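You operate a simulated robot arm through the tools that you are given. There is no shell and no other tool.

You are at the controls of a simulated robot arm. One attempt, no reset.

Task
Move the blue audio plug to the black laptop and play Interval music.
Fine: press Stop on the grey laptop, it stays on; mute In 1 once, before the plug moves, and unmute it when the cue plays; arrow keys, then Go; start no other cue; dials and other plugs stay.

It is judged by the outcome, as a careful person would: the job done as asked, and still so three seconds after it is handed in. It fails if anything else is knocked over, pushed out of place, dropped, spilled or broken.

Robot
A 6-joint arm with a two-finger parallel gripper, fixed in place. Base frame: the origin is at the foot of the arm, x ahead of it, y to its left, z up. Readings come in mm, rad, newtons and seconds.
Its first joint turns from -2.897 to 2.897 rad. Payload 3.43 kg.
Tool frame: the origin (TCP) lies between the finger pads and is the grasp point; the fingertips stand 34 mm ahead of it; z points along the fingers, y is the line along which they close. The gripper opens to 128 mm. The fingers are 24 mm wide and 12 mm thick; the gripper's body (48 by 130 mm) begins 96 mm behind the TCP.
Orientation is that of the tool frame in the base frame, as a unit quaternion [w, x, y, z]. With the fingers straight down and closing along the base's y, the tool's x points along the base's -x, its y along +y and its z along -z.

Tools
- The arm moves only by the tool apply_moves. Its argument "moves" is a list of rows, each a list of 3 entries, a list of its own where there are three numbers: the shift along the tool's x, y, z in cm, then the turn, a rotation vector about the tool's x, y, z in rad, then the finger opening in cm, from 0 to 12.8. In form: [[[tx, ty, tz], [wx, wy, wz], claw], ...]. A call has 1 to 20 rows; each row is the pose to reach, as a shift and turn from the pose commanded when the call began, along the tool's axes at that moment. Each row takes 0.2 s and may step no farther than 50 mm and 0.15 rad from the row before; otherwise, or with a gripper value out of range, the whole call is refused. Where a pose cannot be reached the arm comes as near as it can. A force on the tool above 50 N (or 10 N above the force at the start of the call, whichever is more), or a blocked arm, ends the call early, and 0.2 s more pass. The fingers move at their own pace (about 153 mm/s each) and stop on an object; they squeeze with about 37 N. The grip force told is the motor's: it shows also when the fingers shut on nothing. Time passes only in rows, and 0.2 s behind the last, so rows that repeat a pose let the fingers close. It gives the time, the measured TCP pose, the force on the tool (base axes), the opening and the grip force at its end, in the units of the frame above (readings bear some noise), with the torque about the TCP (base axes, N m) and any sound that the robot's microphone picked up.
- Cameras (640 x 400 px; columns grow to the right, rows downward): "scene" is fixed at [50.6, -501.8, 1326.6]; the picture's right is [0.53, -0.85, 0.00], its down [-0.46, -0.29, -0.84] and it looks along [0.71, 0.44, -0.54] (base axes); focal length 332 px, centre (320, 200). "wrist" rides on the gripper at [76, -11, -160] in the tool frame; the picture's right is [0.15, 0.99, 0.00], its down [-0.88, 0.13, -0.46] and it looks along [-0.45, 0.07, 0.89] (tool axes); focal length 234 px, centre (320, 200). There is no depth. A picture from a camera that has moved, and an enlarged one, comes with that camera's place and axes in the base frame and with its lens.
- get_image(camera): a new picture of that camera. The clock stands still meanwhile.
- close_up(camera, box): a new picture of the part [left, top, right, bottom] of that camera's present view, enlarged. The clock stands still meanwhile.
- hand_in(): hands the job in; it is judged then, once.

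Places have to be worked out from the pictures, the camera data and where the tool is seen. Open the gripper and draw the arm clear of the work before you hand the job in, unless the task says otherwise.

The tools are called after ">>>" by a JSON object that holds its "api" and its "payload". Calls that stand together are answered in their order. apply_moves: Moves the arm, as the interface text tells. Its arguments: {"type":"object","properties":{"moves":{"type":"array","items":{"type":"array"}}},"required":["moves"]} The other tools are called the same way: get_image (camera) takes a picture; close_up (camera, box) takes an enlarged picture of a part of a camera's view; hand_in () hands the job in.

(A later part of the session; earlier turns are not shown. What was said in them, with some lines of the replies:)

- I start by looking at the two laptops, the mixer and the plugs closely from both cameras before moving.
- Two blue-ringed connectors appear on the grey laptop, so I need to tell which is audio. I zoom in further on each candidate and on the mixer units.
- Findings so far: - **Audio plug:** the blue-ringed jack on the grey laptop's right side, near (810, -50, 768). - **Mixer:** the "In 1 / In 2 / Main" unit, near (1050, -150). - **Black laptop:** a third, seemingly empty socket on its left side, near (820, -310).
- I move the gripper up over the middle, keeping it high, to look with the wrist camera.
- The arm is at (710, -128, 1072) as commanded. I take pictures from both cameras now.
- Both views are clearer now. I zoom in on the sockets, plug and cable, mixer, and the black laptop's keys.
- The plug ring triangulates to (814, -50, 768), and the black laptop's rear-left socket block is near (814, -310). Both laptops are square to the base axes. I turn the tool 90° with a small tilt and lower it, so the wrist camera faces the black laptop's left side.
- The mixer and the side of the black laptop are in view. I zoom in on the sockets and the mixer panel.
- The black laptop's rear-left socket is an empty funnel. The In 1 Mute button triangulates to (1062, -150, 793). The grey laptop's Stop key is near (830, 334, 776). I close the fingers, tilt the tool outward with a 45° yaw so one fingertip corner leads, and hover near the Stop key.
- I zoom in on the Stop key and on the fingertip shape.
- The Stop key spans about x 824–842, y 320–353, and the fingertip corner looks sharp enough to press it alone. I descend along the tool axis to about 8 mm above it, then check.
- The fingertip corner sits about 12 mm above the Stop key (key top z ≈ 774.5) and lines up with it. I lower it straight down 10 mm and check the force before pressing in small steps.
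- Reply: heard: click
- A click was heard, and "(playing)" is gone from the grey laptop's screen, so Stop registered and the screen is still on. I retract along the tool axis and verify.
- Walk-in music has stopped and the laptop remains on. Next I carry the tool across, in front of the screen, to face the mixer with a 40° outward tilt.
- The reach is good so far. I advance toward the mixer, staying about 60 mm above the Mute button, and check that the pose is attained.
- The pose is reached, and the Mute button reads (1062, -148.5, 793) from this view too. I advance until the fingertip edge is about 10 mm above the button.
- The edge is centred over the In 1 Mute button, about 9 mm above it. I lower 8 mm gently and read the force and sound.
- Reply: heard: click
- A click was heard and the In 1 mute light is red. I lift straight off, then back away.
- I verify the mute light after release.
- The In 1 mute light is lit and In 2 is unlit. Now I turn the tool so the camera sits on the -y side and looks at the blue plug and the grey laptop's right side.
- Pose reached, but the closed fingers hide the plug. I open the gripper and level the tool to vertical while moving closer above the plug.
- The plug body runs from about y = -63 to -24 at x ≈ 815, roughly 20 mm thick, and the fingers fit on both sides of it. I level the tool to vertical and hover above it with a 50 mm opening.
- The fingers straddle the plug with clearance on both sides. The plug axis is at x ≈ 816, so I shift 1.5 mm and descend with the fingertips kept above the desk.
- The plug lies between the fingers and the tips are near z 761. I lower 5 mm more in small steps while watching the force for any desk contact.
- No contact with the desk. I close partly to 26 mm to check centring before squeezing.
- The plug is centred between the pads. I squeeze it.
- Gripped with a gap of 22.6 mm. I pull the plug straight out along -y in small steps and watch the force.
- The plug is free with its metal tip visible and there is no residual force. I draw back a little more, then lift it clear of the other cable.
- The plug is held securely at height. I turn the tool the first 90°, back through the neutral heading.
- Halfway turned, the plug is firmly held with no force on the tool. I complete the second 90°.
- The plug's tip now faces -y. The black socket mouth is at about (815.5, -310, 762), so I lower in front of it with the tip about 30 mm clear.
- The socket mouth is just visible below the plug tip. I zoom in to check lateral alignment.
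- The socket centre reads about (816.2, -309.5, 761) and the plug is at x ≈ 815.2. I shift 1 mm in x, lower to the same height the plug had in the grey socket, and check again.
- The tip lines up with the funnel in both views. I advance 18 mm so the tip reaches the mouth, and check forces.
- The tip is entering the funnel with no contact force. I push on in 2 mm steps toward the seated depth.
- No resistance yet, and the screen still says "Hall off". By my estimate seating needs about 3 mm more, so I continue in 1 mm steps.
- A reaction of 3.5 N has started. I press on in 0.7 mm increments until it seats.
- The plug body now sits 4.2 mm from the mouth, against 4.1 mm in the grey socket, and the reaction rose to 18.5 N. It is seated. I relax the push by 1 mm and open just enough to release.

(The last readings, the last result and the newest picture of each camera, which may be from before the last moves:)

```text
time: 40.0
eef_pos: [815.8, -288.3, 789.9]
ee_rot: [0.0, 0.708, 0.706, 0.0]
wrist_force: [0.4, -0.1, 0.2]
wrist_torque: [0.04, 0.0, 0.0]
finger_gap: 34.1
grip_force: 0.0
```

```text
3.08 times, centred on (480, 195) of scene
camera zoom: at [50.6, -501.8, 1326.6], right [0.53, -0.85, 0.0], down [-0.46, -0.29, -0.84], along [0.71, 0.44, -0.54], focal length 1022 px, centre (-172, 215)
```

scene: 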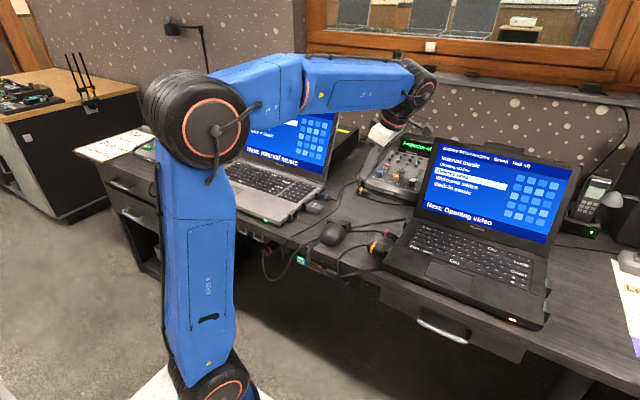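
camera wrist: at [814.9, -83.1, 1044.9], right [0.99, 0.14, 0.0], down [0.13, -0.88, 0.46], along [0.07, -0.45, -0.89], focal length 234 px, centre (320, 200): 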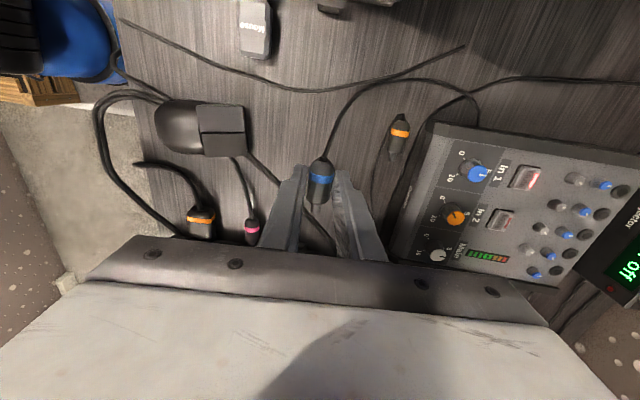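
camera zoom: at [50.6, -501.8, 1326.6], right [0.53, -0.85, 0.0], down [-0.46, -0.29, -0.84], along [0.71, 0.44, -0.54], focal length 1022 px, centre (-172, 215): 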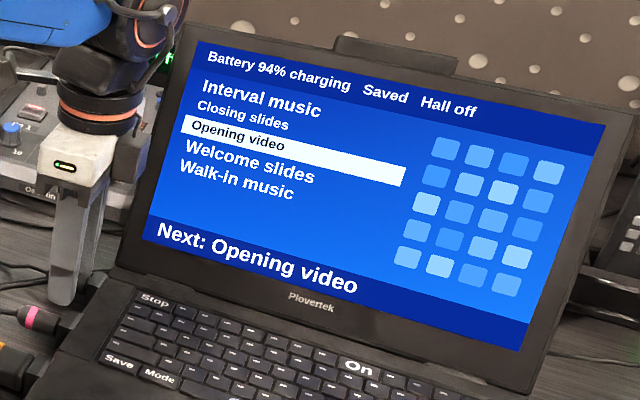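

Released, and the plug stays seated and straight. I lift straight up and look again.

>>> {"api": "apply_moves", "payload": {"moves": [[[0, 0, -2], [0, 0, 0], 3.4], [[0, 0, -4.5], [0, 0, 0], 3.4], [[0, 0, -8], [0, 0, 0], 3.4], [[2, 0, -11.5], [0, 0, 0], 3.4], [[4, 0, -14], [0, 0, 0], 3.4]]}}

>>> {"api": "get_image", "payload": {"camera": "wrist"}}

>>> {"api": "get_image", "payload": {"camera": "scene"}}

>>> {"api": "close_up", "payload": {"camera": "scene", "box": [320, 170, 440, 260]}}

>>> {"api": "close_up", "payload": {"camera": "scene", "box": [230, 80, 350, 180]}}

```text
time: 41.2
eef_pos: [815.9, -248.5, 929.1]
ee_rot: [-0.001, 0.708, 0.707, -0.001]
wrist_force: [-0.2, -0.2, -1.3]
wrist_torque: [0.01, 0.05, -0.04]
finger_gap: 34.1
grip_force: 0.1
```

```text
taken
camera wrist: at [805.8, -171.9, 1090.3], right [0.99, 0.14, 0.0], down [0.13, -0.88, 0.46], along [0.07, -0.45, -0.89], focal length 234 px, centre (320, 200)
```

wrist: 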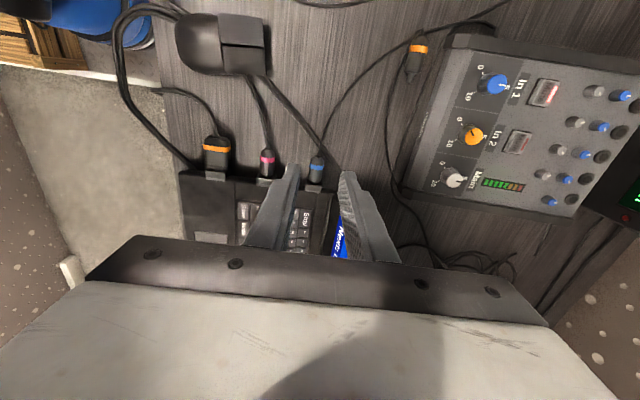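

```text
taken
```

scene: 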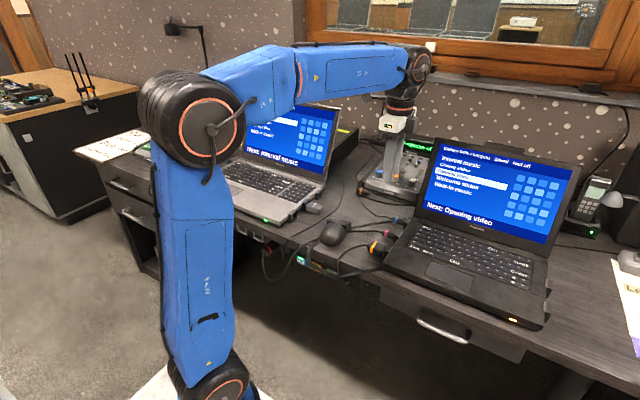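

```text
4.44 times, centred on (380, 215) of scene
camera zoom: at [50.6, -501.8, 1326.6], right [0.53, -0.85, 0.0], down [-0.46, -0.29, -0.84], along [0.71, 0.44, -0.54], focal length 1476 px, centre (53, 133)
```

zoom: 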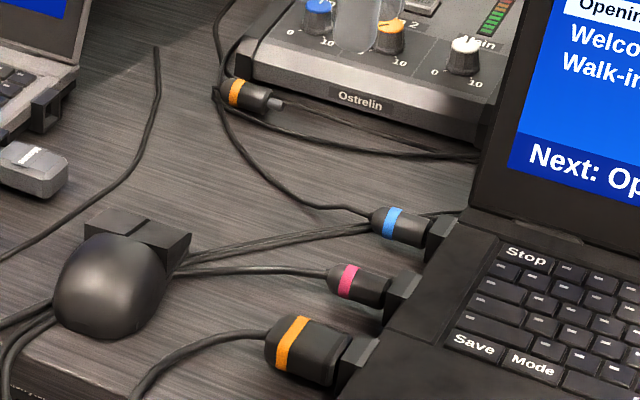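

```text
4.00 times, centred on (290, 130) of scene
camera zoom: at [50.6, -501.8, 1326.6], right [0.53, -0.85, 0.0], down [-0.46, -0.29, -0.84], along [0.71, 0.44, -0.54], focal length 1328 px, centre (440, 480)
```

zoom: 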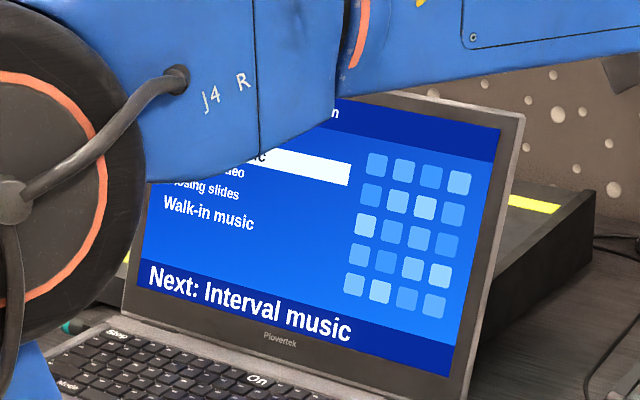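

The blue plug sits straight in the socket like its neighbour, and the orange plug and mouse are undisturbed. Next come the black laptop's arrow keys, so I zoom in on them.

>>> {"api": "close_up", "payload": {"camera": "scene", "box": [470, 230, 560, 310]}}

>>> {"api": "close_up", "payload": {"camera": "scene", "box": [400, 220, 560, 330]}}

```text
5.00 times, centred on (515, 270) of scene
camera zoom: at [50.6, -501.8, 1326.6], right [0.53, -0.85, 0.0], down [-0.46, -0.29, -0.84], along [0.71, 0.44, -0.54], focal length 1660 px, centre (-655, -150)
```

zoom: 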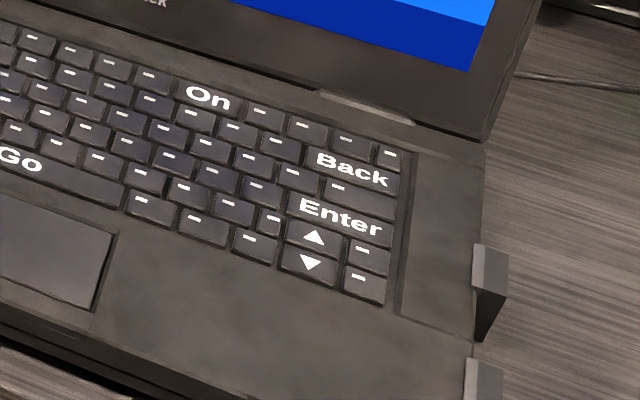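

```text
3.64 times, centred on (480, 275) of scene
camera zoom: at [50.6, -501.8, 1326.6], right [0.53, -0.85, 0.0], down [-0.46, -0.29, -0.84], along [0.71, 0.44, -0.54], focal length 1208 px, centre (-262, -73)
```

zoom: 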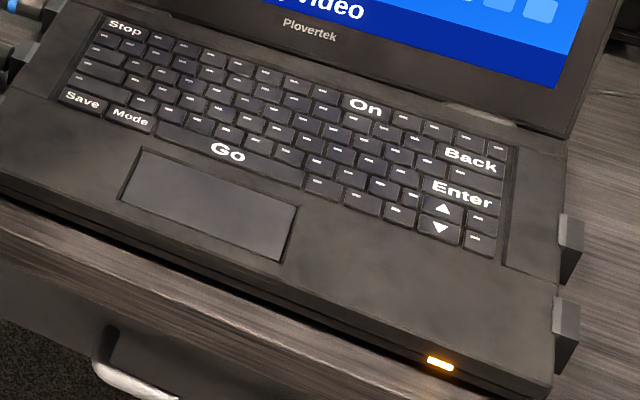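

The ▲ key is at about (735, -591, 774), Enter is just behind it and ▼ in front. I move to the right side of the black laptop, closing the fingers. I use a 35° outward tilt and -45° yaw, so I can also inspect its right-hand sockets.

>>> {"api": "apply_moves", "payload": {"moves": [[[-0.5, -2.4, -0.7], [0, 0, 0], 0], [[-1.1, -4.8, -1.4], [0, 0, 0], 0], [[-1.6, -7.1, -2.1], [0, 0, 0], 0], [[-3.81, -7.42, -1.98], [-0.0174, -0.042, -0.1333], 0], [[-6.02, -7.75, -1.86], [-0.0348, -0.0841, -0.2666], 0], [[-8.23, -8.07, -1.75], [-0.0522, -0.1261, -0.3999], 0], [[-10.44, -8.39, -1.63], [-0.0696, -0.1681, -0.5332], 0], [[-12.65, -8.72, -1.51], [-0.0871, -0.2102, -0.6665], 0], [[-14.85, -9.04, -1.39], [-0.1045, -0.2522, -0.7997], 0], [[-17.06, -9.36, -1.27], [-0.1219, -0.2942, -0.933], 0], [[-19.27, -9.68, -1.16], [-0.1393, -0.3362, -1.0663], 0], [[-21.48, -10.01, -1.04], [-0.1567, -0.3783, -1.1996], 0], [[-23.69, -10.33, -0.92], [-0.1741, -0.4203, -1.3329], 0], [[-25.9, -10.65, -0.8], [-0.1915, -0.4623, -1.4662], 0], [[-28.11, -10.98, -0.68], [-0.2089, -0.5044, -1.5995], 0], [[-30.32, -11.3, -0.57], [-0.2263, -0.5464, -1.7328], 0], [[-32.53, -11.62, -0.45], [-0.2438, -0.5884, -1.8661], 0], [[-34.74, -11.95, -0.33], [-0.2612, -0.6305, -1.9994], 0], [[-36.94, -12.27, -0.21], [-0.2786, -0.6725, -2.1326], 0], [[-39.15, -12.59, -0.09], [-0.296, -0.7145, -2.266], 0]]}}

>>> {"api": "get_image", "payload": {"camera": "wrist"}}

>>> {"api": "get_image", "payload": {"camera": "scene"}}

```text
time: 45.4
eef_pos: [690.4, -636.7, 931.6]
ee_rot: [0.278, -0.366, 0.881, -0.116]
wrist_force: [-0.3, 0.9, 0.4]
wrist_torque: [-0.04, 0.02, -0.05]
finger_gap: 0.0
grip_force: 32.4
```

```text
taken
camera wrist: at [561.5, -699.2, 1037.5], right [-0.66, 0.59, -0.46], down [0.17, 0.72, 0.68], along [0.73, 0.37, -0.57], focal length 234 px, centre (320, 200)
```

wrist: 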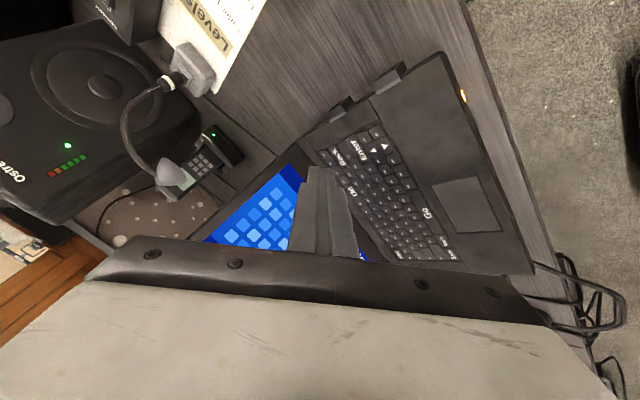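

```text
taken
```

scene: 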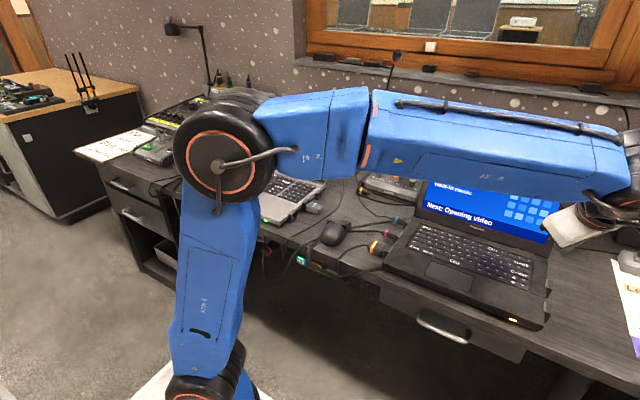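

I zoom in on the right-hand sockets and the arrow keys.

>>> {"api": "close_up", "payload": {"camera": "wrist", "box": [300, 50, 420, 170]}}

>>> {"api": "close_up", "payload": {"camera": "wrist", "box": [320, 50, 480, 180]}}

>>> {"api": "close_up", "payload": {"camera": "wrist", "box": [280, 110, 440, 230]}}

```text
3.33 times, centred on (360, 110) of wrist
camera zoom: at [561.5, -699.2, 1037.5], right [-0.66, 0.59, -0.46], down [0.17, 0.72, 0.68], along [0.73, 0.37, -0.57], focal length 781 px, centre (187, 500)
```

zoom: 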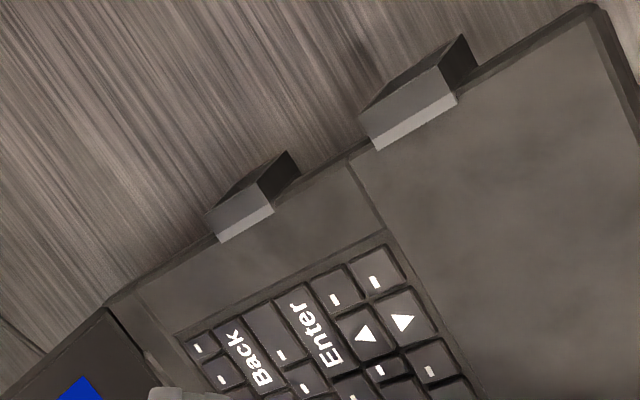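

```text
3.08 times, centred on (400, 115) of wrist
camera zoom: at [561.5, -699.2, 1037.5], right [-0.66, 0.59, -0.46], down [0.17, 0.72, 0.68], along [0.73, 0.37, -0.57], focal length 720 px, centre (74, 462)
```

zoom: 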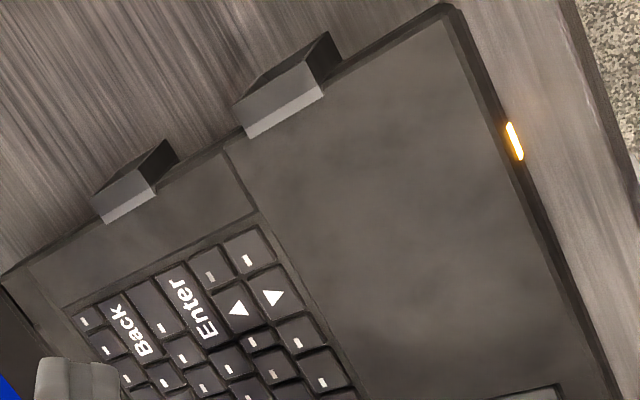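

```text
3.33 times, centred on (360, 170) of wrist
camera zoom: at [561.5, -699.2, 1037.5], right [-0.66, 0.59, -0.46], down [0.17, 0.72, 0.68], along [0.73, 0.37, -0.57], focal length 781 px, centre (187, 300)
```

zoom: 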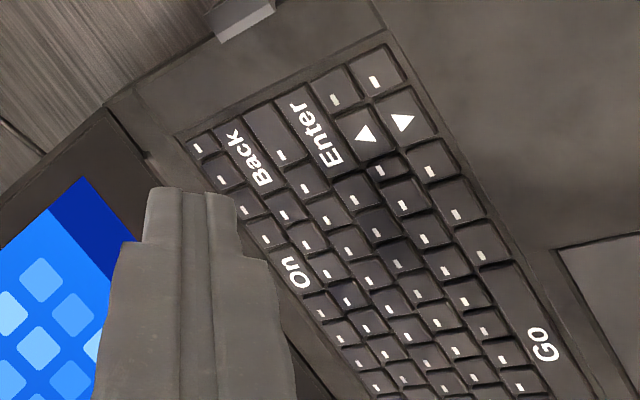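

Both right-hand blocks are about 29 mm wide, like the USB block on the grey laptop. The left-rear block is about 25 mm, like the grey audio block, so the plug is in the audio socket. Now I hover the fingertip corner about 15 mm above the ▲ key.

>>> {"api": "apply_moves", "payload": {"moves": [[[-0.34, 1.35, 2.65], [0, 0, 0], 0], [[-0.68, 2.7, 5.3], [0, 0, 0], 0], [[-1.02, 4.04, 7.96], [0, 0, 0], 0], [[-1.36, 5.39, 10.61], [0, 0, 0], 0], [[-1.36, 5.39, 10.61], [0, 0, 0], 0]]}}

>>> {"api": "close_up", "payload": {"camera": "wrist", "box": [270, 90, 430, 210]}}

>>> {"api": "close_up", "payload": {"camera": "scene", "box": [470, 220, 560, 300]}}

```text
time: 46.6
eef_pos: [726.4, -590.4, 826.5]
ee_rot: [0.278, -0.364, 0.881, -0.116]
wrist_force: [0.9, -0.4, 0.0]
wrist_torque: [0.03, 0.01, -0.02]
finger_gap: 0.0
grip_force: 32.7
```

```text
3.33 times, centred on (350, 150) of wrist
camera zoom: at [598.5, -651.8, 932.5], right [-0.66, 0.6, -0.46], down [0.17, 0.72, 0.68], along [0.73, 0.36, -0.57], focal length 781 px, centre (220, 367)
```

zoom: 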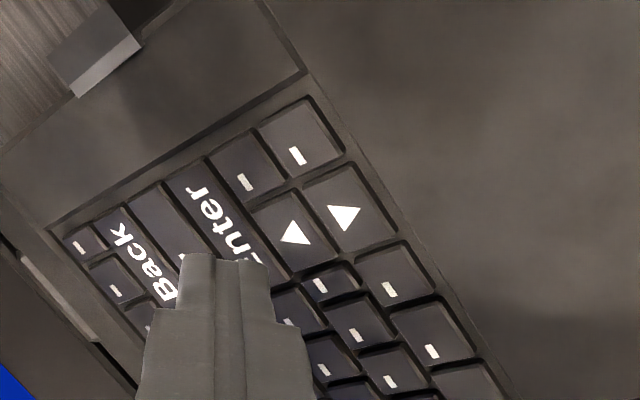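

```text
5.00 times, centred on (515, 260) of scene
camera zoom: at [50.6, -501.8, 1326.6], right [0.53, -0.85, 0.0], down [-0.46, -0.29, -0.84], along [0.71, 0.44, -0.54], focal length 1660 px, centre (-655, -100)
```

zoom: 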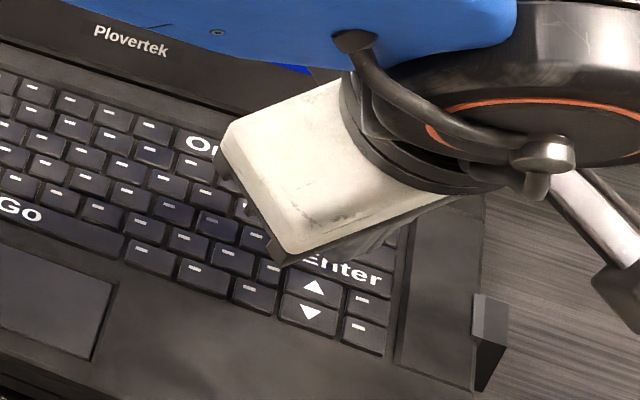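

The ▲ key (next to Enter) is directly below the fingertip corner. I lower to just above its surface, then press in small steps.

>>> {"api": "apply_moves", "payload": {"moves": [[[0.15, 0.3, 0.5], [0, 0, 0], 0], [[0.3, 0.5, 0.9], [0, 0, 0], 0], [[0.391, 0.645, 1.22], [0, 0, 0], 0], [[0.391, 0.645, 1.22], [0, 0, 0], 0]]}}

>>> {"api": "close_up", "payload": {"camera": "wrist", "box": [270, 90, 430, 210]}}

>>> {"api": "close_up", "payload": {"camera": "scene", "box": [410, 130, 580, 260]}}

```text
time: 47.6
eef_pos: [726.7, -588.3, 813.0]
ee_rot: [0.277, -0.364, 0.881, -0.116]
wrist_force: [0.3, 0.3, 0.2]
wrist_torque: [-0.03, -0.01, 0.01]
finger_gap: 0.0
grip_force: 33.3
```

```text
3.33 times, centred on (350, 150) of wrist
camera zoom: at [599.7, -650.3, 918.7], right [-0.66, 0.6, -0.46], down [0.17, 0.71, 0.68], along [0.73, 0.37, -0.57], focal length 781 px, centre (220, 367)
```

zoom: 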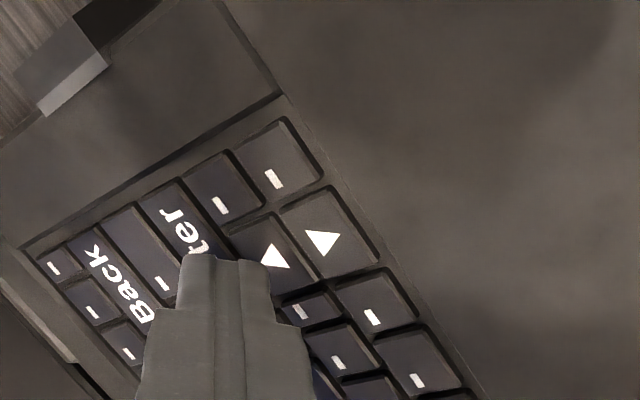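

```text
3.08 times, centred on (495, 195) of scene
camera zoom: at [50.6, -501.8, 1326.6], right [0.53, -0.85, 0.0], down [-0.46, -0.29, -0.84], along [0.71, 0.44, -0.54], focal length 1022 px, centre (-218, 215)
```

zoom: 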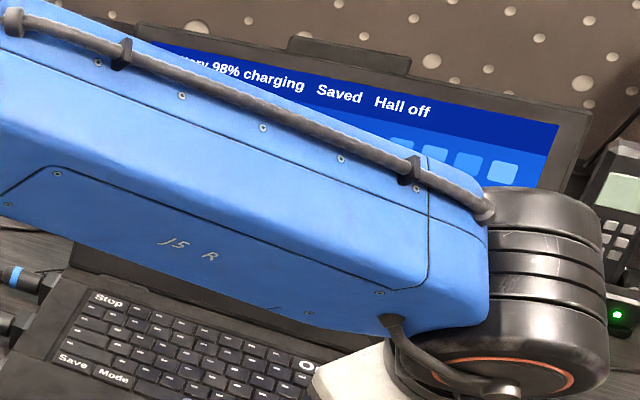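

The corner touches down right beside the ▲ glyph, still about 2 mm above by calculation. I press 2.5 mm and listen for the click.

>>> {"api": "apply_moves", "payload": {"moves": [[[0.061, 0.061, 0.123], [0, 0, 0], 0], [[0.101, 0.101, 0.205], [0, 0, 0], 0]]}}

>>> {"api": "close_up", "payload": {"camera": "wrist", "box": [270, 90, 430, 210]}}

```text
time: 48.2
eef_pos: [726.4, -589.2, 811.2]
ee_rot: [0.278, -0.365, 0.881, -0.116]
wrist_force: [0.2, 0.5, 2.1]
wrist_torque: [0.03, -0.02, 0.02]
finger_gap: 0.1
grip_force: 33.3
heard: click
```

```text
3.33 times, centred on (350, 150) of wrist
camera zoom: at [599.6, -650.5, 916.6], right [-0.66, 0.6, -0.46], down [0.17, 0.72, 0.68], along [0.73, 0.36, -0.57], focal length 781 px, centre (220, 367)
```

zoom: 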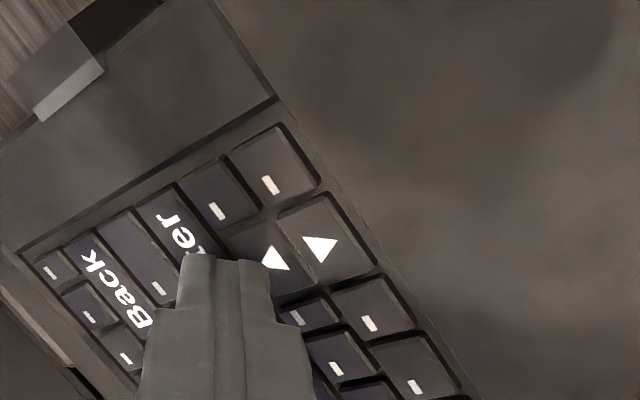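

One click was heard. I lift back to the hover to confirm on the screen that the selection moved to "Closing slides".

>>> {"api": "apply_moves", "payload": {"moves": [[[-0.61, -0.61, -1.23], [0, 0, 0], 0], [[-0.3, -2.0, -4.5], [0, 0, 0], 0], [[0.3, -4.0, -8.2], [0, 0, 0], 0], [[0.868, -6.136, -12.035], [0, 0, 0], 0]]}}

>>> {"api": "close_up", "payload": {"camera": "scene", "box": [400, 130, 580, 260]}}

>>> {"api": "get_image", "payload": {"camera": "wrist"}}

```text
time: 49.2
eef_pos: [690.0, -638.2, 929.8]
ee_rot: [0.278, -0.366, 0.881, -0.114]
wrist_force: [0.9, 0.6, -0.4]
wrist_torque: [-0.01, 0.02, 0.02]
finger_gap: 0.0
grip_force: 33.4
```

```text
3.08 times, centred on (490, 195) of scene
camera zoom: at [50.6, -501.8, 1326.6], right [0.53, -0.85, 0.0], down [-0.46, -0.29, -0.84], along [0.71, 0.44, -0.54], focal length 1022 px, centre (-203, 215)
```

zoom: 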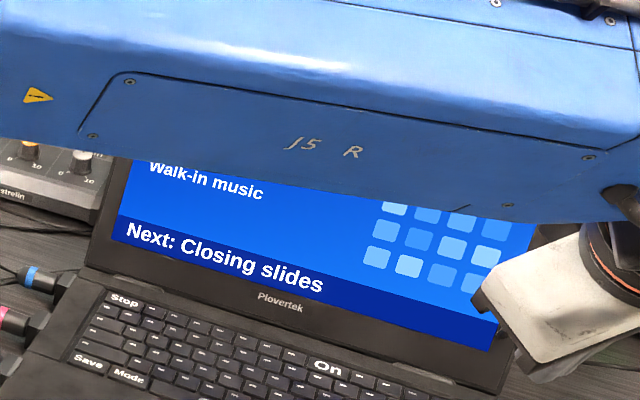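

```text
taken
camera wrist: at [561.4, -699.1, 1036.6], right [-0.66, 0.6, -0.46], down [0.17, 0.71, 0.68], along [0.73, 0.37, -0.57], focal length 234 px, centre (320, 200)
```

wrist: 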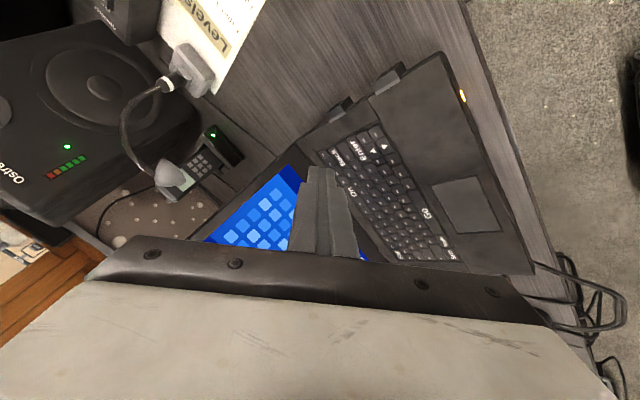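

The screen reads "Next: Closing slides", so exactly one step was made. I repeat the same press once more to reach Interval music.

>>> {"api": "apply_moves", "payload": {"moves": [[[-0.34, 1.35, 2.65], [0, 0, 0], 0], [[-0.68, 2.7, 5.3], [0, 0, 0], 0], [[-1.02, 4.04, 7.96], [0, 0, 0], 0], [[-1.478, 5.526, 10.805], [0, 0, 0], 0], [[-1.1, 5.9, 11.58], [0, 0, 0], 0], [[-0.969, 6.035, 11.83], [0, 0, 0], 0], [[-0.929, 6.075, 11.912], [0, 0, 0], 0], [[-0.868, 6.136, 12.035], [0, 0, 0], 0]]}}

>>> {"api": "close_up", "payload": {"camera": "wrist", "box": [270, 90, 430, 210]}}

```text
time: 51.0
eef_pos: [727.4, -589.5, 810.0]
ee_rot: [0.277, -0.366, 0.881, -0.115]
wrist_force: [-0.1, 0.6, 2.8]
wrist_torque: [0.06, -0.06, -0.02]
finger_gap: 0.2
grip_force: 33.2
heard: click
```

```text
3.33 times, centred on (350, 150) of wrist
camera zoom: at [599.3, -650.5, 916.6], right [-0.66, 0.6, -0.46], down [0.17, 0.72, 0.68], along [0.73, 0.36, -0.57], focal length 781 px, centre (220, 367)
```

zoom: 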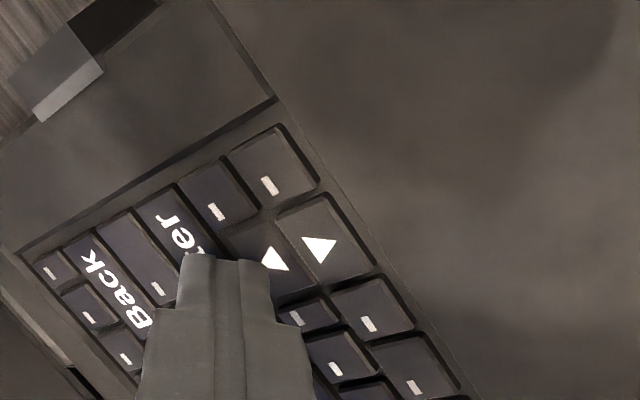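

Again one click. I lift off and verify the screen.

>>> {"api": "apply_moves", "payload": {"moves": [[[-0.61, -0.61, -1.23], [0, 0, 0], 0], [[-0.3, -2.0, -4.5], [0, 0, 0], 0], [[0.3, -4.0, -8.2], [0, 0, 0], 0], [[0.868, -6.136, -12.035], [0, 0, 0], 0]]}}

>>> {"api": "close_up", "payload": {"camera": "scene", "box": [400, 130, 580, 260]}}

```text
time: 52.0
eef_pos: [689.1, -640.2, 931.6]
ee_rot: [0.278, -0.365, 0.881, -0.115]
wrist_force: [-0.1, 0.7, -0.5]
wrist_torque: [-0.04, 0.01, 0.01]
finger_gap: 0.0
grip_force: 32.8
```

```text
3.08 times, centred on (490, 195) of scene
camera zoom: at [50.6, -501.8, 1326.6], right [0.53, -0.85, 0.0], down [-0.46, -0.29, -0.84], along [0.71, 0.44, -0.54], focal length 1022 px, centre (-203, 215)
```

zoom: 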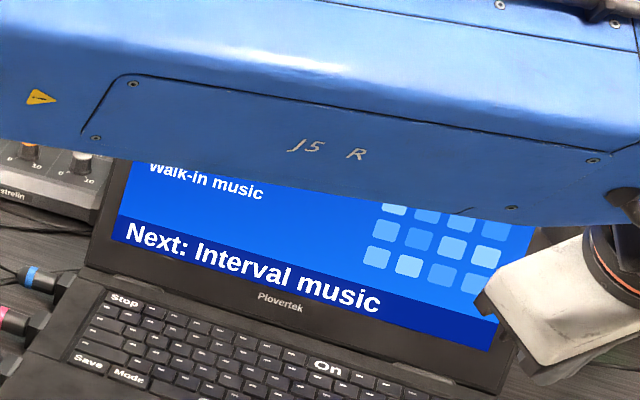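

The screen reads "Next: Interval music". I now move the corner above the long Go key near (716, -467).

>>> {"api": "apply_moves", "payload": {"moves": [[[-1.78, 3.04, 1.92], [0, 0, 0], 0], [[-3.56, 6.08, 3.84], [0, 0, 0], 0], [[-5.35, 9.13, 5.77], [0, 0, 0], 0], [[-7.13, 12.17, 7.69], [0, 0, 0], 0], [[-8.91, 15.21, 9.61], [0, 0, 0], 0], [[-8.91, 15.21, 9.61], [0, 0, 0], 0]]}}

>>> {"api": "close_up", "payload": {"camera": "wrist", "box": [250, 80, 450, 210]}}

>>> {"api": "close_up", "payload": {"camera": "scene", "box": [400, 180, 540, 290]}}

```text
time: 53.4
eef_pos: [708.3, -468.0, 826.8]
ee_rot: [0.277, -0.366, 0.881, -0.114]
wrist_force: [-0.3, 0.3, -0.6]
wrist_torque: [-0.02, -0.04, -0.03]
finger_gap: 0.0
grip_force: 33.2
```

```text
3.08 times, centred on (350, 145) of wrist
camera zoom: at [580.3, -529.4, 931.7], right [-0.66, 0.6, -0.46], down [0.17, 0.71, 0.68], along [0.73, 0.37, -0.57], focal length 720 px, centre (228, 369)
```

zoom: 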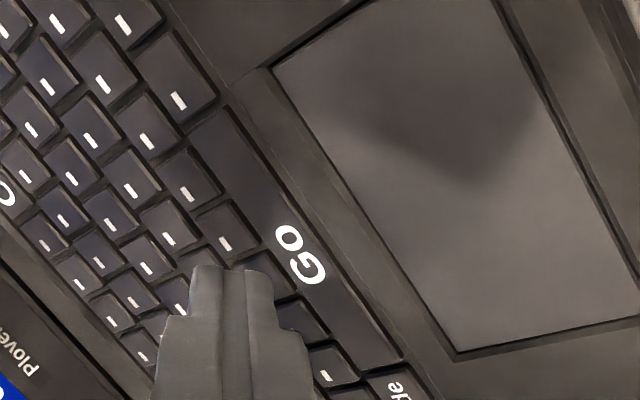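

```text
3.64 times, centred on (470, 235) of scene
camera zoom: at [50.6, -501.8, 1326.6], right [0.53, -0.85, 0.0], down [-0.46, -0.29, -0.84], along [0.71, 0.44, -0.54], focal length 1208 px, centre (-226, 73)
```

zoom: 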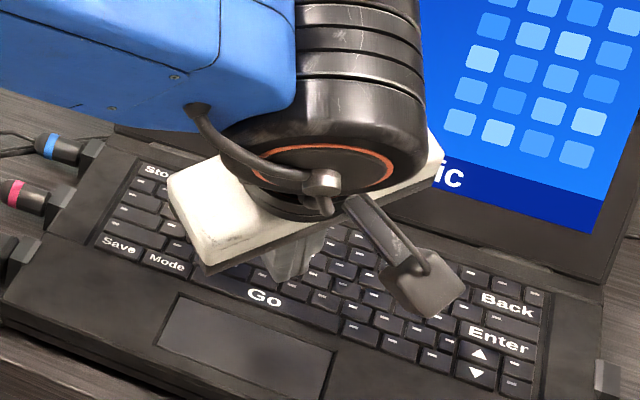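

The Go key spans x 708–728, y -508 to -417, and the corner is over it, clear of other keys. I lower and press it.

>>> {"api": "apply_moves", "payload": {"moves": [[[0.11, 0.2, 0.4], [0, 0, 0], 0], [[0.22, 0.4, 0.8], [0, 0, 0], 0], [[0.316, 0.598, 1.184], [0, 0, 0], 0], [[0.377, 0.659, 1.307], [0, 0, 0], 0], [[0.417, 0.699, 1.389], [0, 0, 0], 0]]}}

>>> {"api": "close_up", "payload": {"camera": "wrist", "box": [250, 80, 450, 210]}}

>>> {"api": "close_up", "payload": {"camera": "scene", "box": [400, 130, 580, 260]}}

```text
time: 54.6
eef_pos: [710.3, -466.6, 810.8]
ee_rot: [0.277, -0.365, 0.881, -0.116]
wrist_force: [0.1, -0.3, 5.1]
wrist_torque: [0.02, -0.04, -0.04]
finger_gap: 0.0
grip_force: 33.1
heard: click
```

```text
3.08 times, centred on (350, 145) of wrist
camera zoom: at [581.4, -527.7, 916.5], right [-0.66, 0.6, -0.46], down [0.17, 0.72, 0.68], along [0.73, 0.36, -0.57], focal length 720 px, centre (228, 369)
```

zoom: 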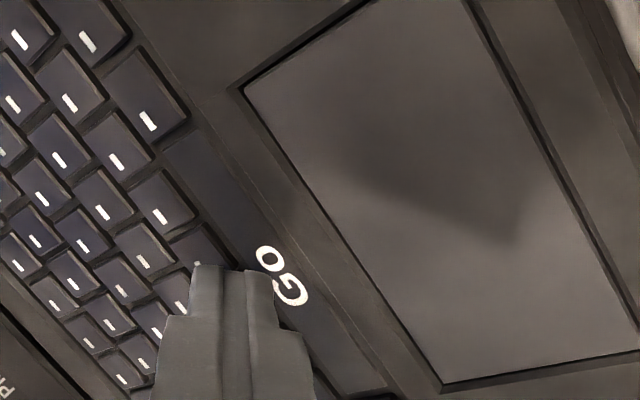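

```text
3.08 times, centred on (490, 195) of scene
camera zoom: at [50.6, -501.8, 1326.6], right [0.53, -0.85, 0.0], down [-0.46, -0.29, -0.84], along [0.71, 0.44, -0.54], focal length 1022 px, centre (-203, 215)
```

zoom: 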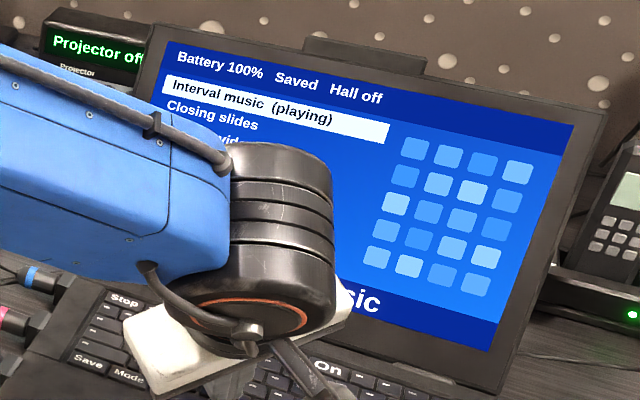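

The black laptop shows "Interval music (playing)". I lift off the Go key and carry the tool back to face the mixer for the unmute.

>>> {"api": "apply_moves", "payload": {"moves": [[[-0.61, -0.61, -1.23], [0, 0, 0], 0], [[-0.75, -0.75, -5.0], [0, 0, 0], 0], [[-0.87, -0.87, -8.7], [0, 0, 0], 0], [[-0.99, -0.99, -12.45], [0, 0, 0], 0], [[-4.82, 0.77, -11.71], [0.0043, -0.0103, 0.0981], 0], [[-8.65, 2.52, -10.98], [0.0086, -0.0207, 0.1962], 0], [[-12.48, 4.28, -10.24], [0.0129, -0.031, 0.2943], 0], [[-16.31, 6.03, -9.5], [0.0172, -0.0414, 0.3925], 0], [[-20.14, 7.79, -8.76], [0.0214, -0.0517, 0.4906], 0], [[-23.97, 9.54, -8.03], [0.0257, -0.062, 0.5887], 0], [[-27.8, 11.3, -7.29], [0.03, -0.0724, 0.6868], 0], [[-31.63, 13.05, -6.55], [0.0343, -0.0827, 0.7849], 0]]}}

>>> {"api": "get_image", "payload": {"camera": "wrist"}}

>>> {"api": "close_up", "payload": {"camera": "scene", "box": [400, 130, 580, 260]}}

>>> {"api": "close_up", "payload": {"camera": "scene", "box": [340, 120, 440, 240]}}

```text
time: 57.2
eef_pos: [778.7, -150.6, 939.8]
ee_rot: [0.342, 0.001, 0.94, -0.001]
wrist_force: [-0.3, 0.0, 0.8]
wrist_torque: [0.02, -0.03, 0.01]
finger_gap: 0.0
grip_force: 33.0
```

```text
taken
camera wrist: at [619.7, -161.2, 1014.3], right [-0.11, 0.99, -0.09], down [0.38, 0.13, 0.92], along [0.92, 0.06, -0.39], focal length 234 px, centre (320, 200)
```

wrist: 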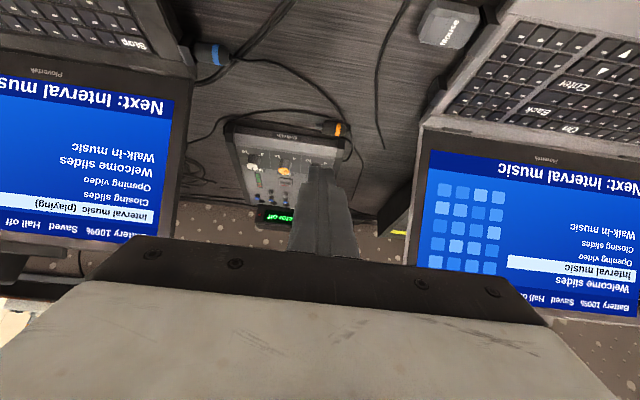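

```text
3.08 times, centred on (490, 195) of scene
camera zoom: at [50.6, -501.8, 1326.6], right [0.53, -0.85, 0.0], down [-0.46, -0.29, -0.84], along [0.71, 0.44, -0.54], focal length 1022 px, centre (-203, 215)
```

zoom: 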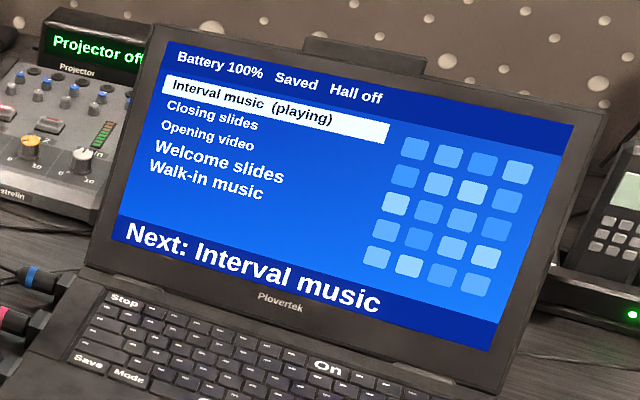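

```text
3.33 times, centred on (390, 180) of scene
camera zoom: at [50.6, -501.8, 1326.6], right [0.53, -0.85, 0.0], down [-0.46, -0.29, -0.84], along [0.71, 0.44, -0.54], focal length 1107 px, centre (87, 267)
```

zoom: 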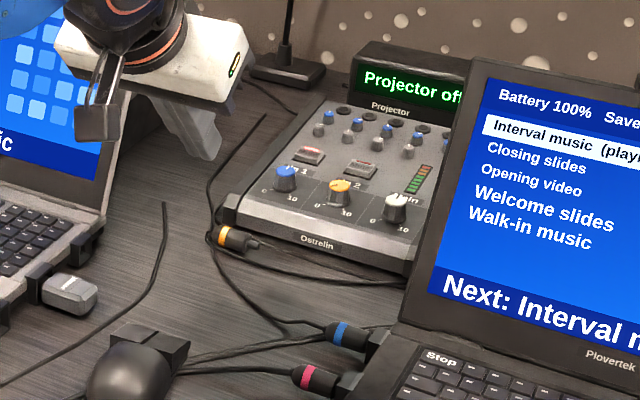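

The Interval music cue is playing and the blue plug and cable are fine. I advance along the same path as before to just above the In 1 Mute button.

>>> {"api": "apply_moves", "payload": {"moves": [[[-2.26, 0.02, 3.0], [0, 0, 0], 0], [[-4.51, 0.03, 6.0], [0, 0, 0], 0], [[-6.77, 0.05, 9.0], [0, 0, 0], 0], [[-9.02, 0.07, 12.0], [0, 0, 0], 0], [[-11.28, 0.08, 15.0], [0, 0, 0], 0], [[-13.53, 0.1, 18.0], [0, 0, 0], 0], [[-13.58, 0.18, 20.4], [0, 0, 0], 0], [[-13.63, 0.27, 22.8], [0, 0, 0], 0], [[-13.68, 0.35, 25.12], [0, 0, 0], 0], [[-13.68, 0.35, 25.12], [0, 0, 0], 0]]}}

>>> {"api": "close_up", "payload": {"camera": "wrist", "box": [240, 80, 400, 200]}}

>>> {"api": "close_up", "payload": {"camera": "scene", "box": [370, 130, 430, 190]}}

```text
time: 59.4
eef_pos: [1045.2, -145.7, 835.3]
ee_rot: [0.342, 0.0, 0.94, -0.001]
wrist_force: [-0.6, 0.5, 0.1]
wrist_torque: [0.0, 0.01, 0.0]
finger_gap: 0.0
grip_force: 33.2
```

```text
3.33 times, centred on (320, 140) of wrist
camera zoom: at [886.3, -157.5, 909.6], right [-0.11, 0.99, -0.09], down [0.38, 0.13, 0.92], along [0.92, 0.07, -0.39], focal length 781 px, centre (320, 400)
```

zoom: 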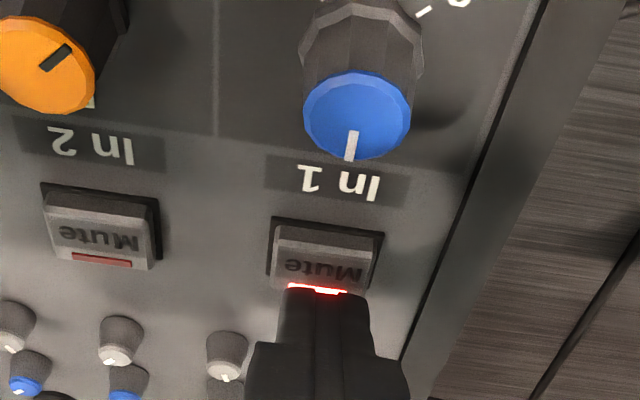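

```text
6.67 times, centred on (400, 160) of scene
camera zoom: at [50.6, -501.8, 1326.6], right [0.53, -0.85, 0.0], down [-0.46, -0.29, -0.84], along [0.71, 0.44, -0.54], focal length 2214 px, centre (-213, 467)
```

zoom: 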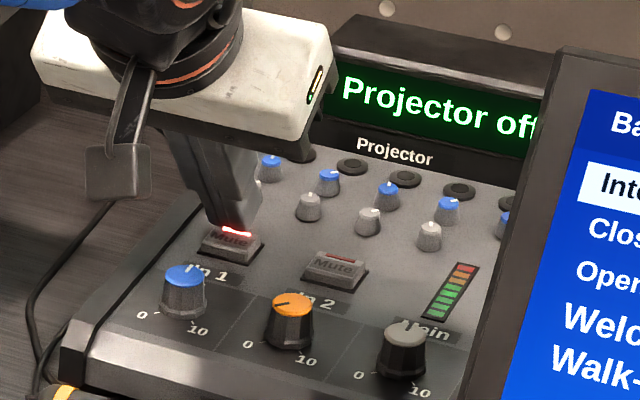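

Same position as the first press, and the mute light is still red. I press with the identical stroke.

>>> {"api": "apply_moves", "payload": {"moves": [[[0.1, 0, 0.25], [0, 0, 0], 0], [[0.2, 0, 0.45], [0, 0, 0], 0], [[0.28, 0, 0.6], [0, 0, 0], 0], [[0.36, 0, 0.74], [0, 0, 0], 0]]}}

>>> {"api": "close_up", "payload": {"camera": "scene", "box": [370, 130, 430, 190]}}

```text
time: 60.4
eef_pos: [1048.3, -146.8, 827.9]
ee_rot: [0.342, 0.0, 0.94, -0.001]
wrist_force: [-5.6, 2.2, 12.7]
wrist_torque: [0.02, 0.02, 0.05]
finger_gap: 0.0
grip_force: 32.9
heard: click
```

```text
6.67 times, centred on (400, 160) of scene
camera zoom: at [50.6, -501.8, 1326.6], right [0.53, -0.85, 0.0], down [-0.46, -0.29, -0.84], along [0.71, 0.44, -0.54], focal length 2214 px, centre (-213, 467)
```

zoom: 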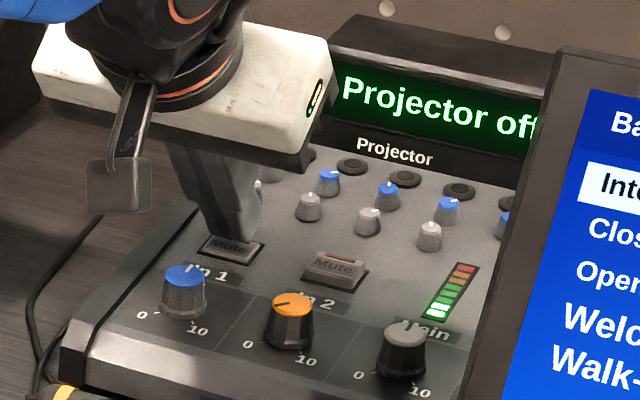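

A click was heard, the mute light is off, and the Main meter is lit, so the music reaches the mixer. I retract and draw the arm clear.

>>> {"api": "apply_moves", "payload": {"moves": [[[-0.36, 0, -0.74], [0, 0, 0], 0], [[-0.3, 0, -3.5], [0, 0, 0], 0], [[-0.2, 0, -8.0], [0, 0, 0], 0], [[2.3, 0, -11.3], [0, 0, 0], 0], [[5.0, 0, -14.9], [0, 0, 0], 0], [[7.7, 0, -18.5], [0, 0, 0], 0], [[10.5, 0, -22.5], [0, 0, 0], 0], [[13.3, 0, -26.5], [0, 0, 0], 0]]}}

>>> {"api": "get_image", "payload": {"camera": "scene"}}

>>> {"api": "get_image", "payload": {"camera": "wrist"}}

>>> {"api": "close_up", "payload": {"camera": "scene", "box": [380, 145, 420, 185]}}

```text
time: 62.2
eef_pos: [775.1, -147.4, 943.0]
ee_rot: [0.342, 0.001, 0.94, 0.001]
wrist_force: [1.3, -0.4, 0.4]
wrist_torque: [0.01, -0.01, 0.0]
finger_gap: 0.0
grip_force: 33.2
```

```text
taken
```

scene: 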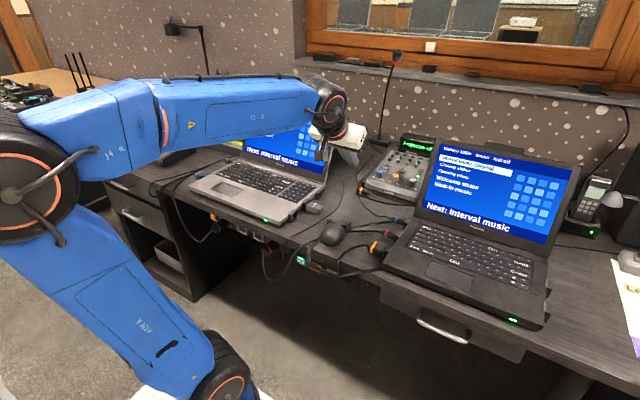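

```text
taken
camera wrist: at [616.4, -158.3, 1017.6], right [-0.11, 0.99, -0.09], down [0.38, 0.13, 0.91], along [0.92, 0.07, -0.39], focal length 234 px, centre (320, 200)
```

wrist: 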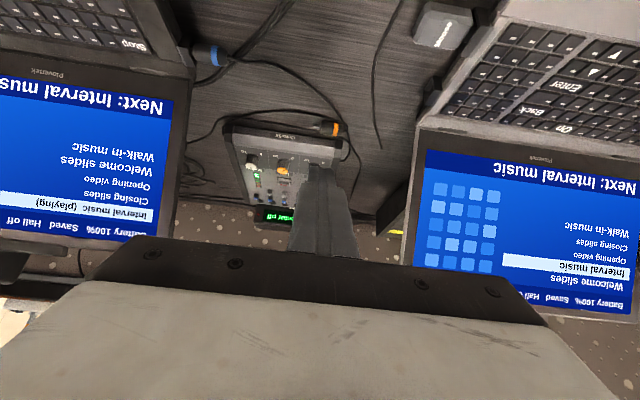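

```text
10.00 times, centred on (400, 165) of scene
camera zoom: at [50.6, -501.8, 1326.6], right [0.53, -0.85, 0.0], down [-0.46, -0.29, -0.84], along [0.71, 0.44, -0.54], focal length 3320 px, centre (-480, 550)
```

zoom: 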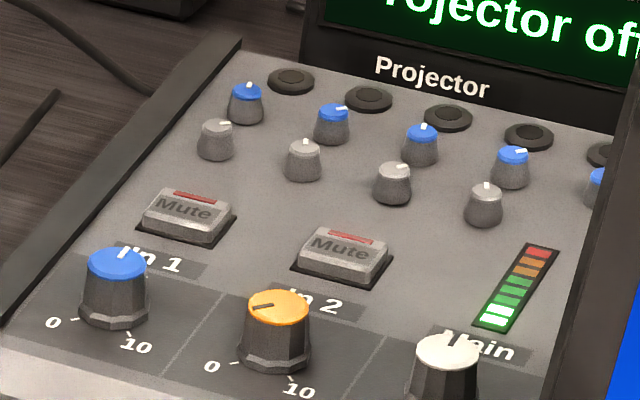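

In 1 is unmuted, the Main meter is showing level, and the dials look unchanged. I open the gripper while drawing the arm back and up, clear of the desk.

>>> {"api": "apply_moves", "payload": {"moves": [[[1.39, -1.43, -3.16], [0, 0.0997, 0], 0], [[2.78, -2.86, -6.33], [0, 0.1994, 0], 0], [[4.17, -4.29, -9.49], [0, 0.2991, 0], 2.0], [[5.57, -5.71, -12.65], [0, 0.3989, 0], 5.0], [[6.96, -7.14, -15.81], [0, 0.4986, 0], 8.0], [[8.35, -8.57, -18.98], [0, 0.5983, 0], 8.0], [[9.74, -10.0, -22.14], [0, 0.698, 0], 8.0], [[9.74, -10.0, -22.14], [0, 0.698, 0], 8.0]]}}

>>> {"api": "get_image", "payload": {"camera": "scene"}}

>>> {"api": "get_image", "payload": {"camera": "wrist"}}

>>> {"api": "close_up", "payload": {"camera": "scene", "box": [340, 130, 580, 330]}}

>>> {"api": "close_up", "payload": {"camera": "scene", "box": [180, 80, 400, 270]}}

```text
time: 64.0
eef_pos: [558.2, -245.7, 1052.7]
ee_rot: [-0.001, 0.001, 1.0, 0.0]
wrist_force: [0.1, 0.8, 0.5]
wrist_torque: [0.01, 0.0, -0.02]
finger_gap: 80.0
grip_force: 0.1
```

```text
taken
```

scene: 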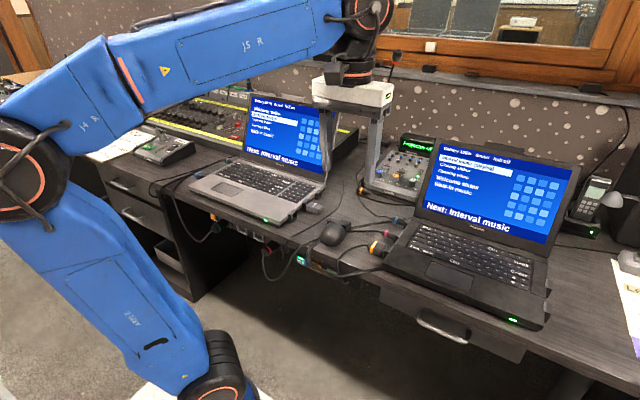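

```text
taken
camera wrist: at [483.5, -257.5, 1212.9], right [-0.15, 0.99, 0.0], down [0.88, 0.13, 0.45], along [0.45, 0.07, -0.89], focal length 234 px, centre (320, 200)
```

wrist: 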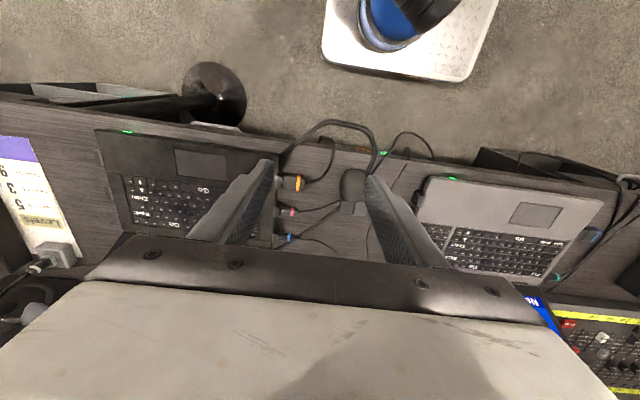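

```text
2.00 times, centred on (460, 230) of scene
camera zoom: at [50.6, -501.8, 1326.6], right [0.53, -0.85, 0.0], down [-0.46, -0.29, -0.84], along [0.71, 0.44, -0.54], focal length 664 px, centre (40, 140)
```

zoom: 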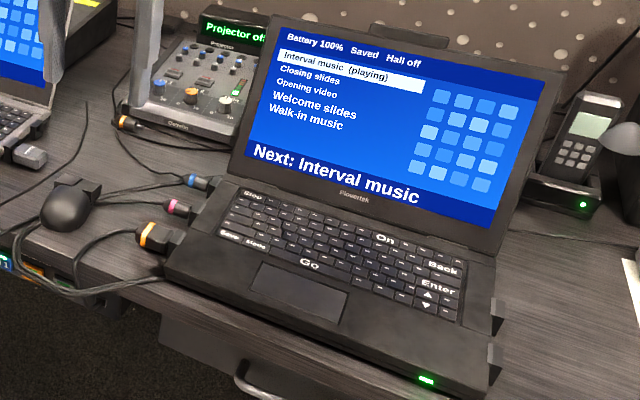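

```text
2.11 times, centred on (290, 175) of scene
camera zoom: at [50.6, -501.8, 1326.6], right [0.53, -0.85, 0.0], down [-0.46, -0.29, -0.84], along [0.71, 0.44, -0.54], focal length 699 px, centre (383, 253)
```

zoom: 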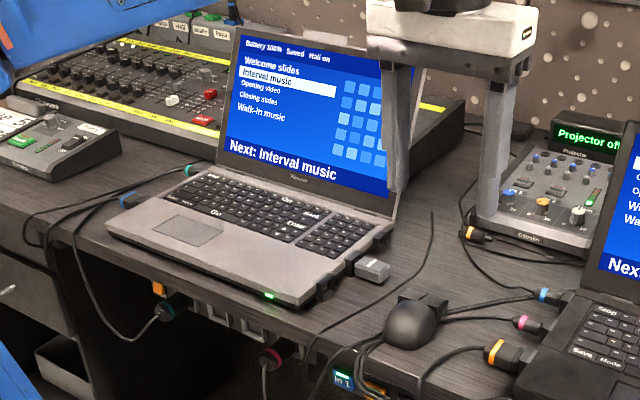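

The final state checks out:
- The black laptop shows "Interval music (playing)".
- The blue plug is in its audio socket.
- In 1 is unmuted with level on the meter.
- The grey laptop is on and stopped.
- Everything else looks in place, and the arm is clear with the gripper open.

I hand the job in.

>>> {"api": "hand_in", "payload": {}}

```text
The job is handed in.
```

The blue audio plug is now in the black laptop, and Interval music is playing through In 1. I handed the job in; no result has come back yet.

- **Grey laptop:** I pressed Stop once. Walk-in music stopped and the laptop stayed on.
- **In 1:** I muted it once before moving the plug and unmuted it after the cue started. The mute light is off and the Main meter shows level.
- **Plug:** It sits in the black laptop's rear-left socket, at the same depth it had in the grey one. I chose that socket because its width matches the grey laptop's audio socket; the two on the right side are wider, like USB.
- **Cue:** I pressed the up arrow twice to reach Interval music, then Go. No other cue was started.

When the plug bottomed out, the push peaked at about 18.5 N and the black laptop may have shifted by roughly a millimetre. Dials, other plugs and the mouse look unmoved. The gripper is open and the arm is clear of the desk.

The black laptop's screen still says "Hall off" and the grey one's says "Hall on". I left that alone, since your instructions didn't cover it and sound is reaching the mixer.
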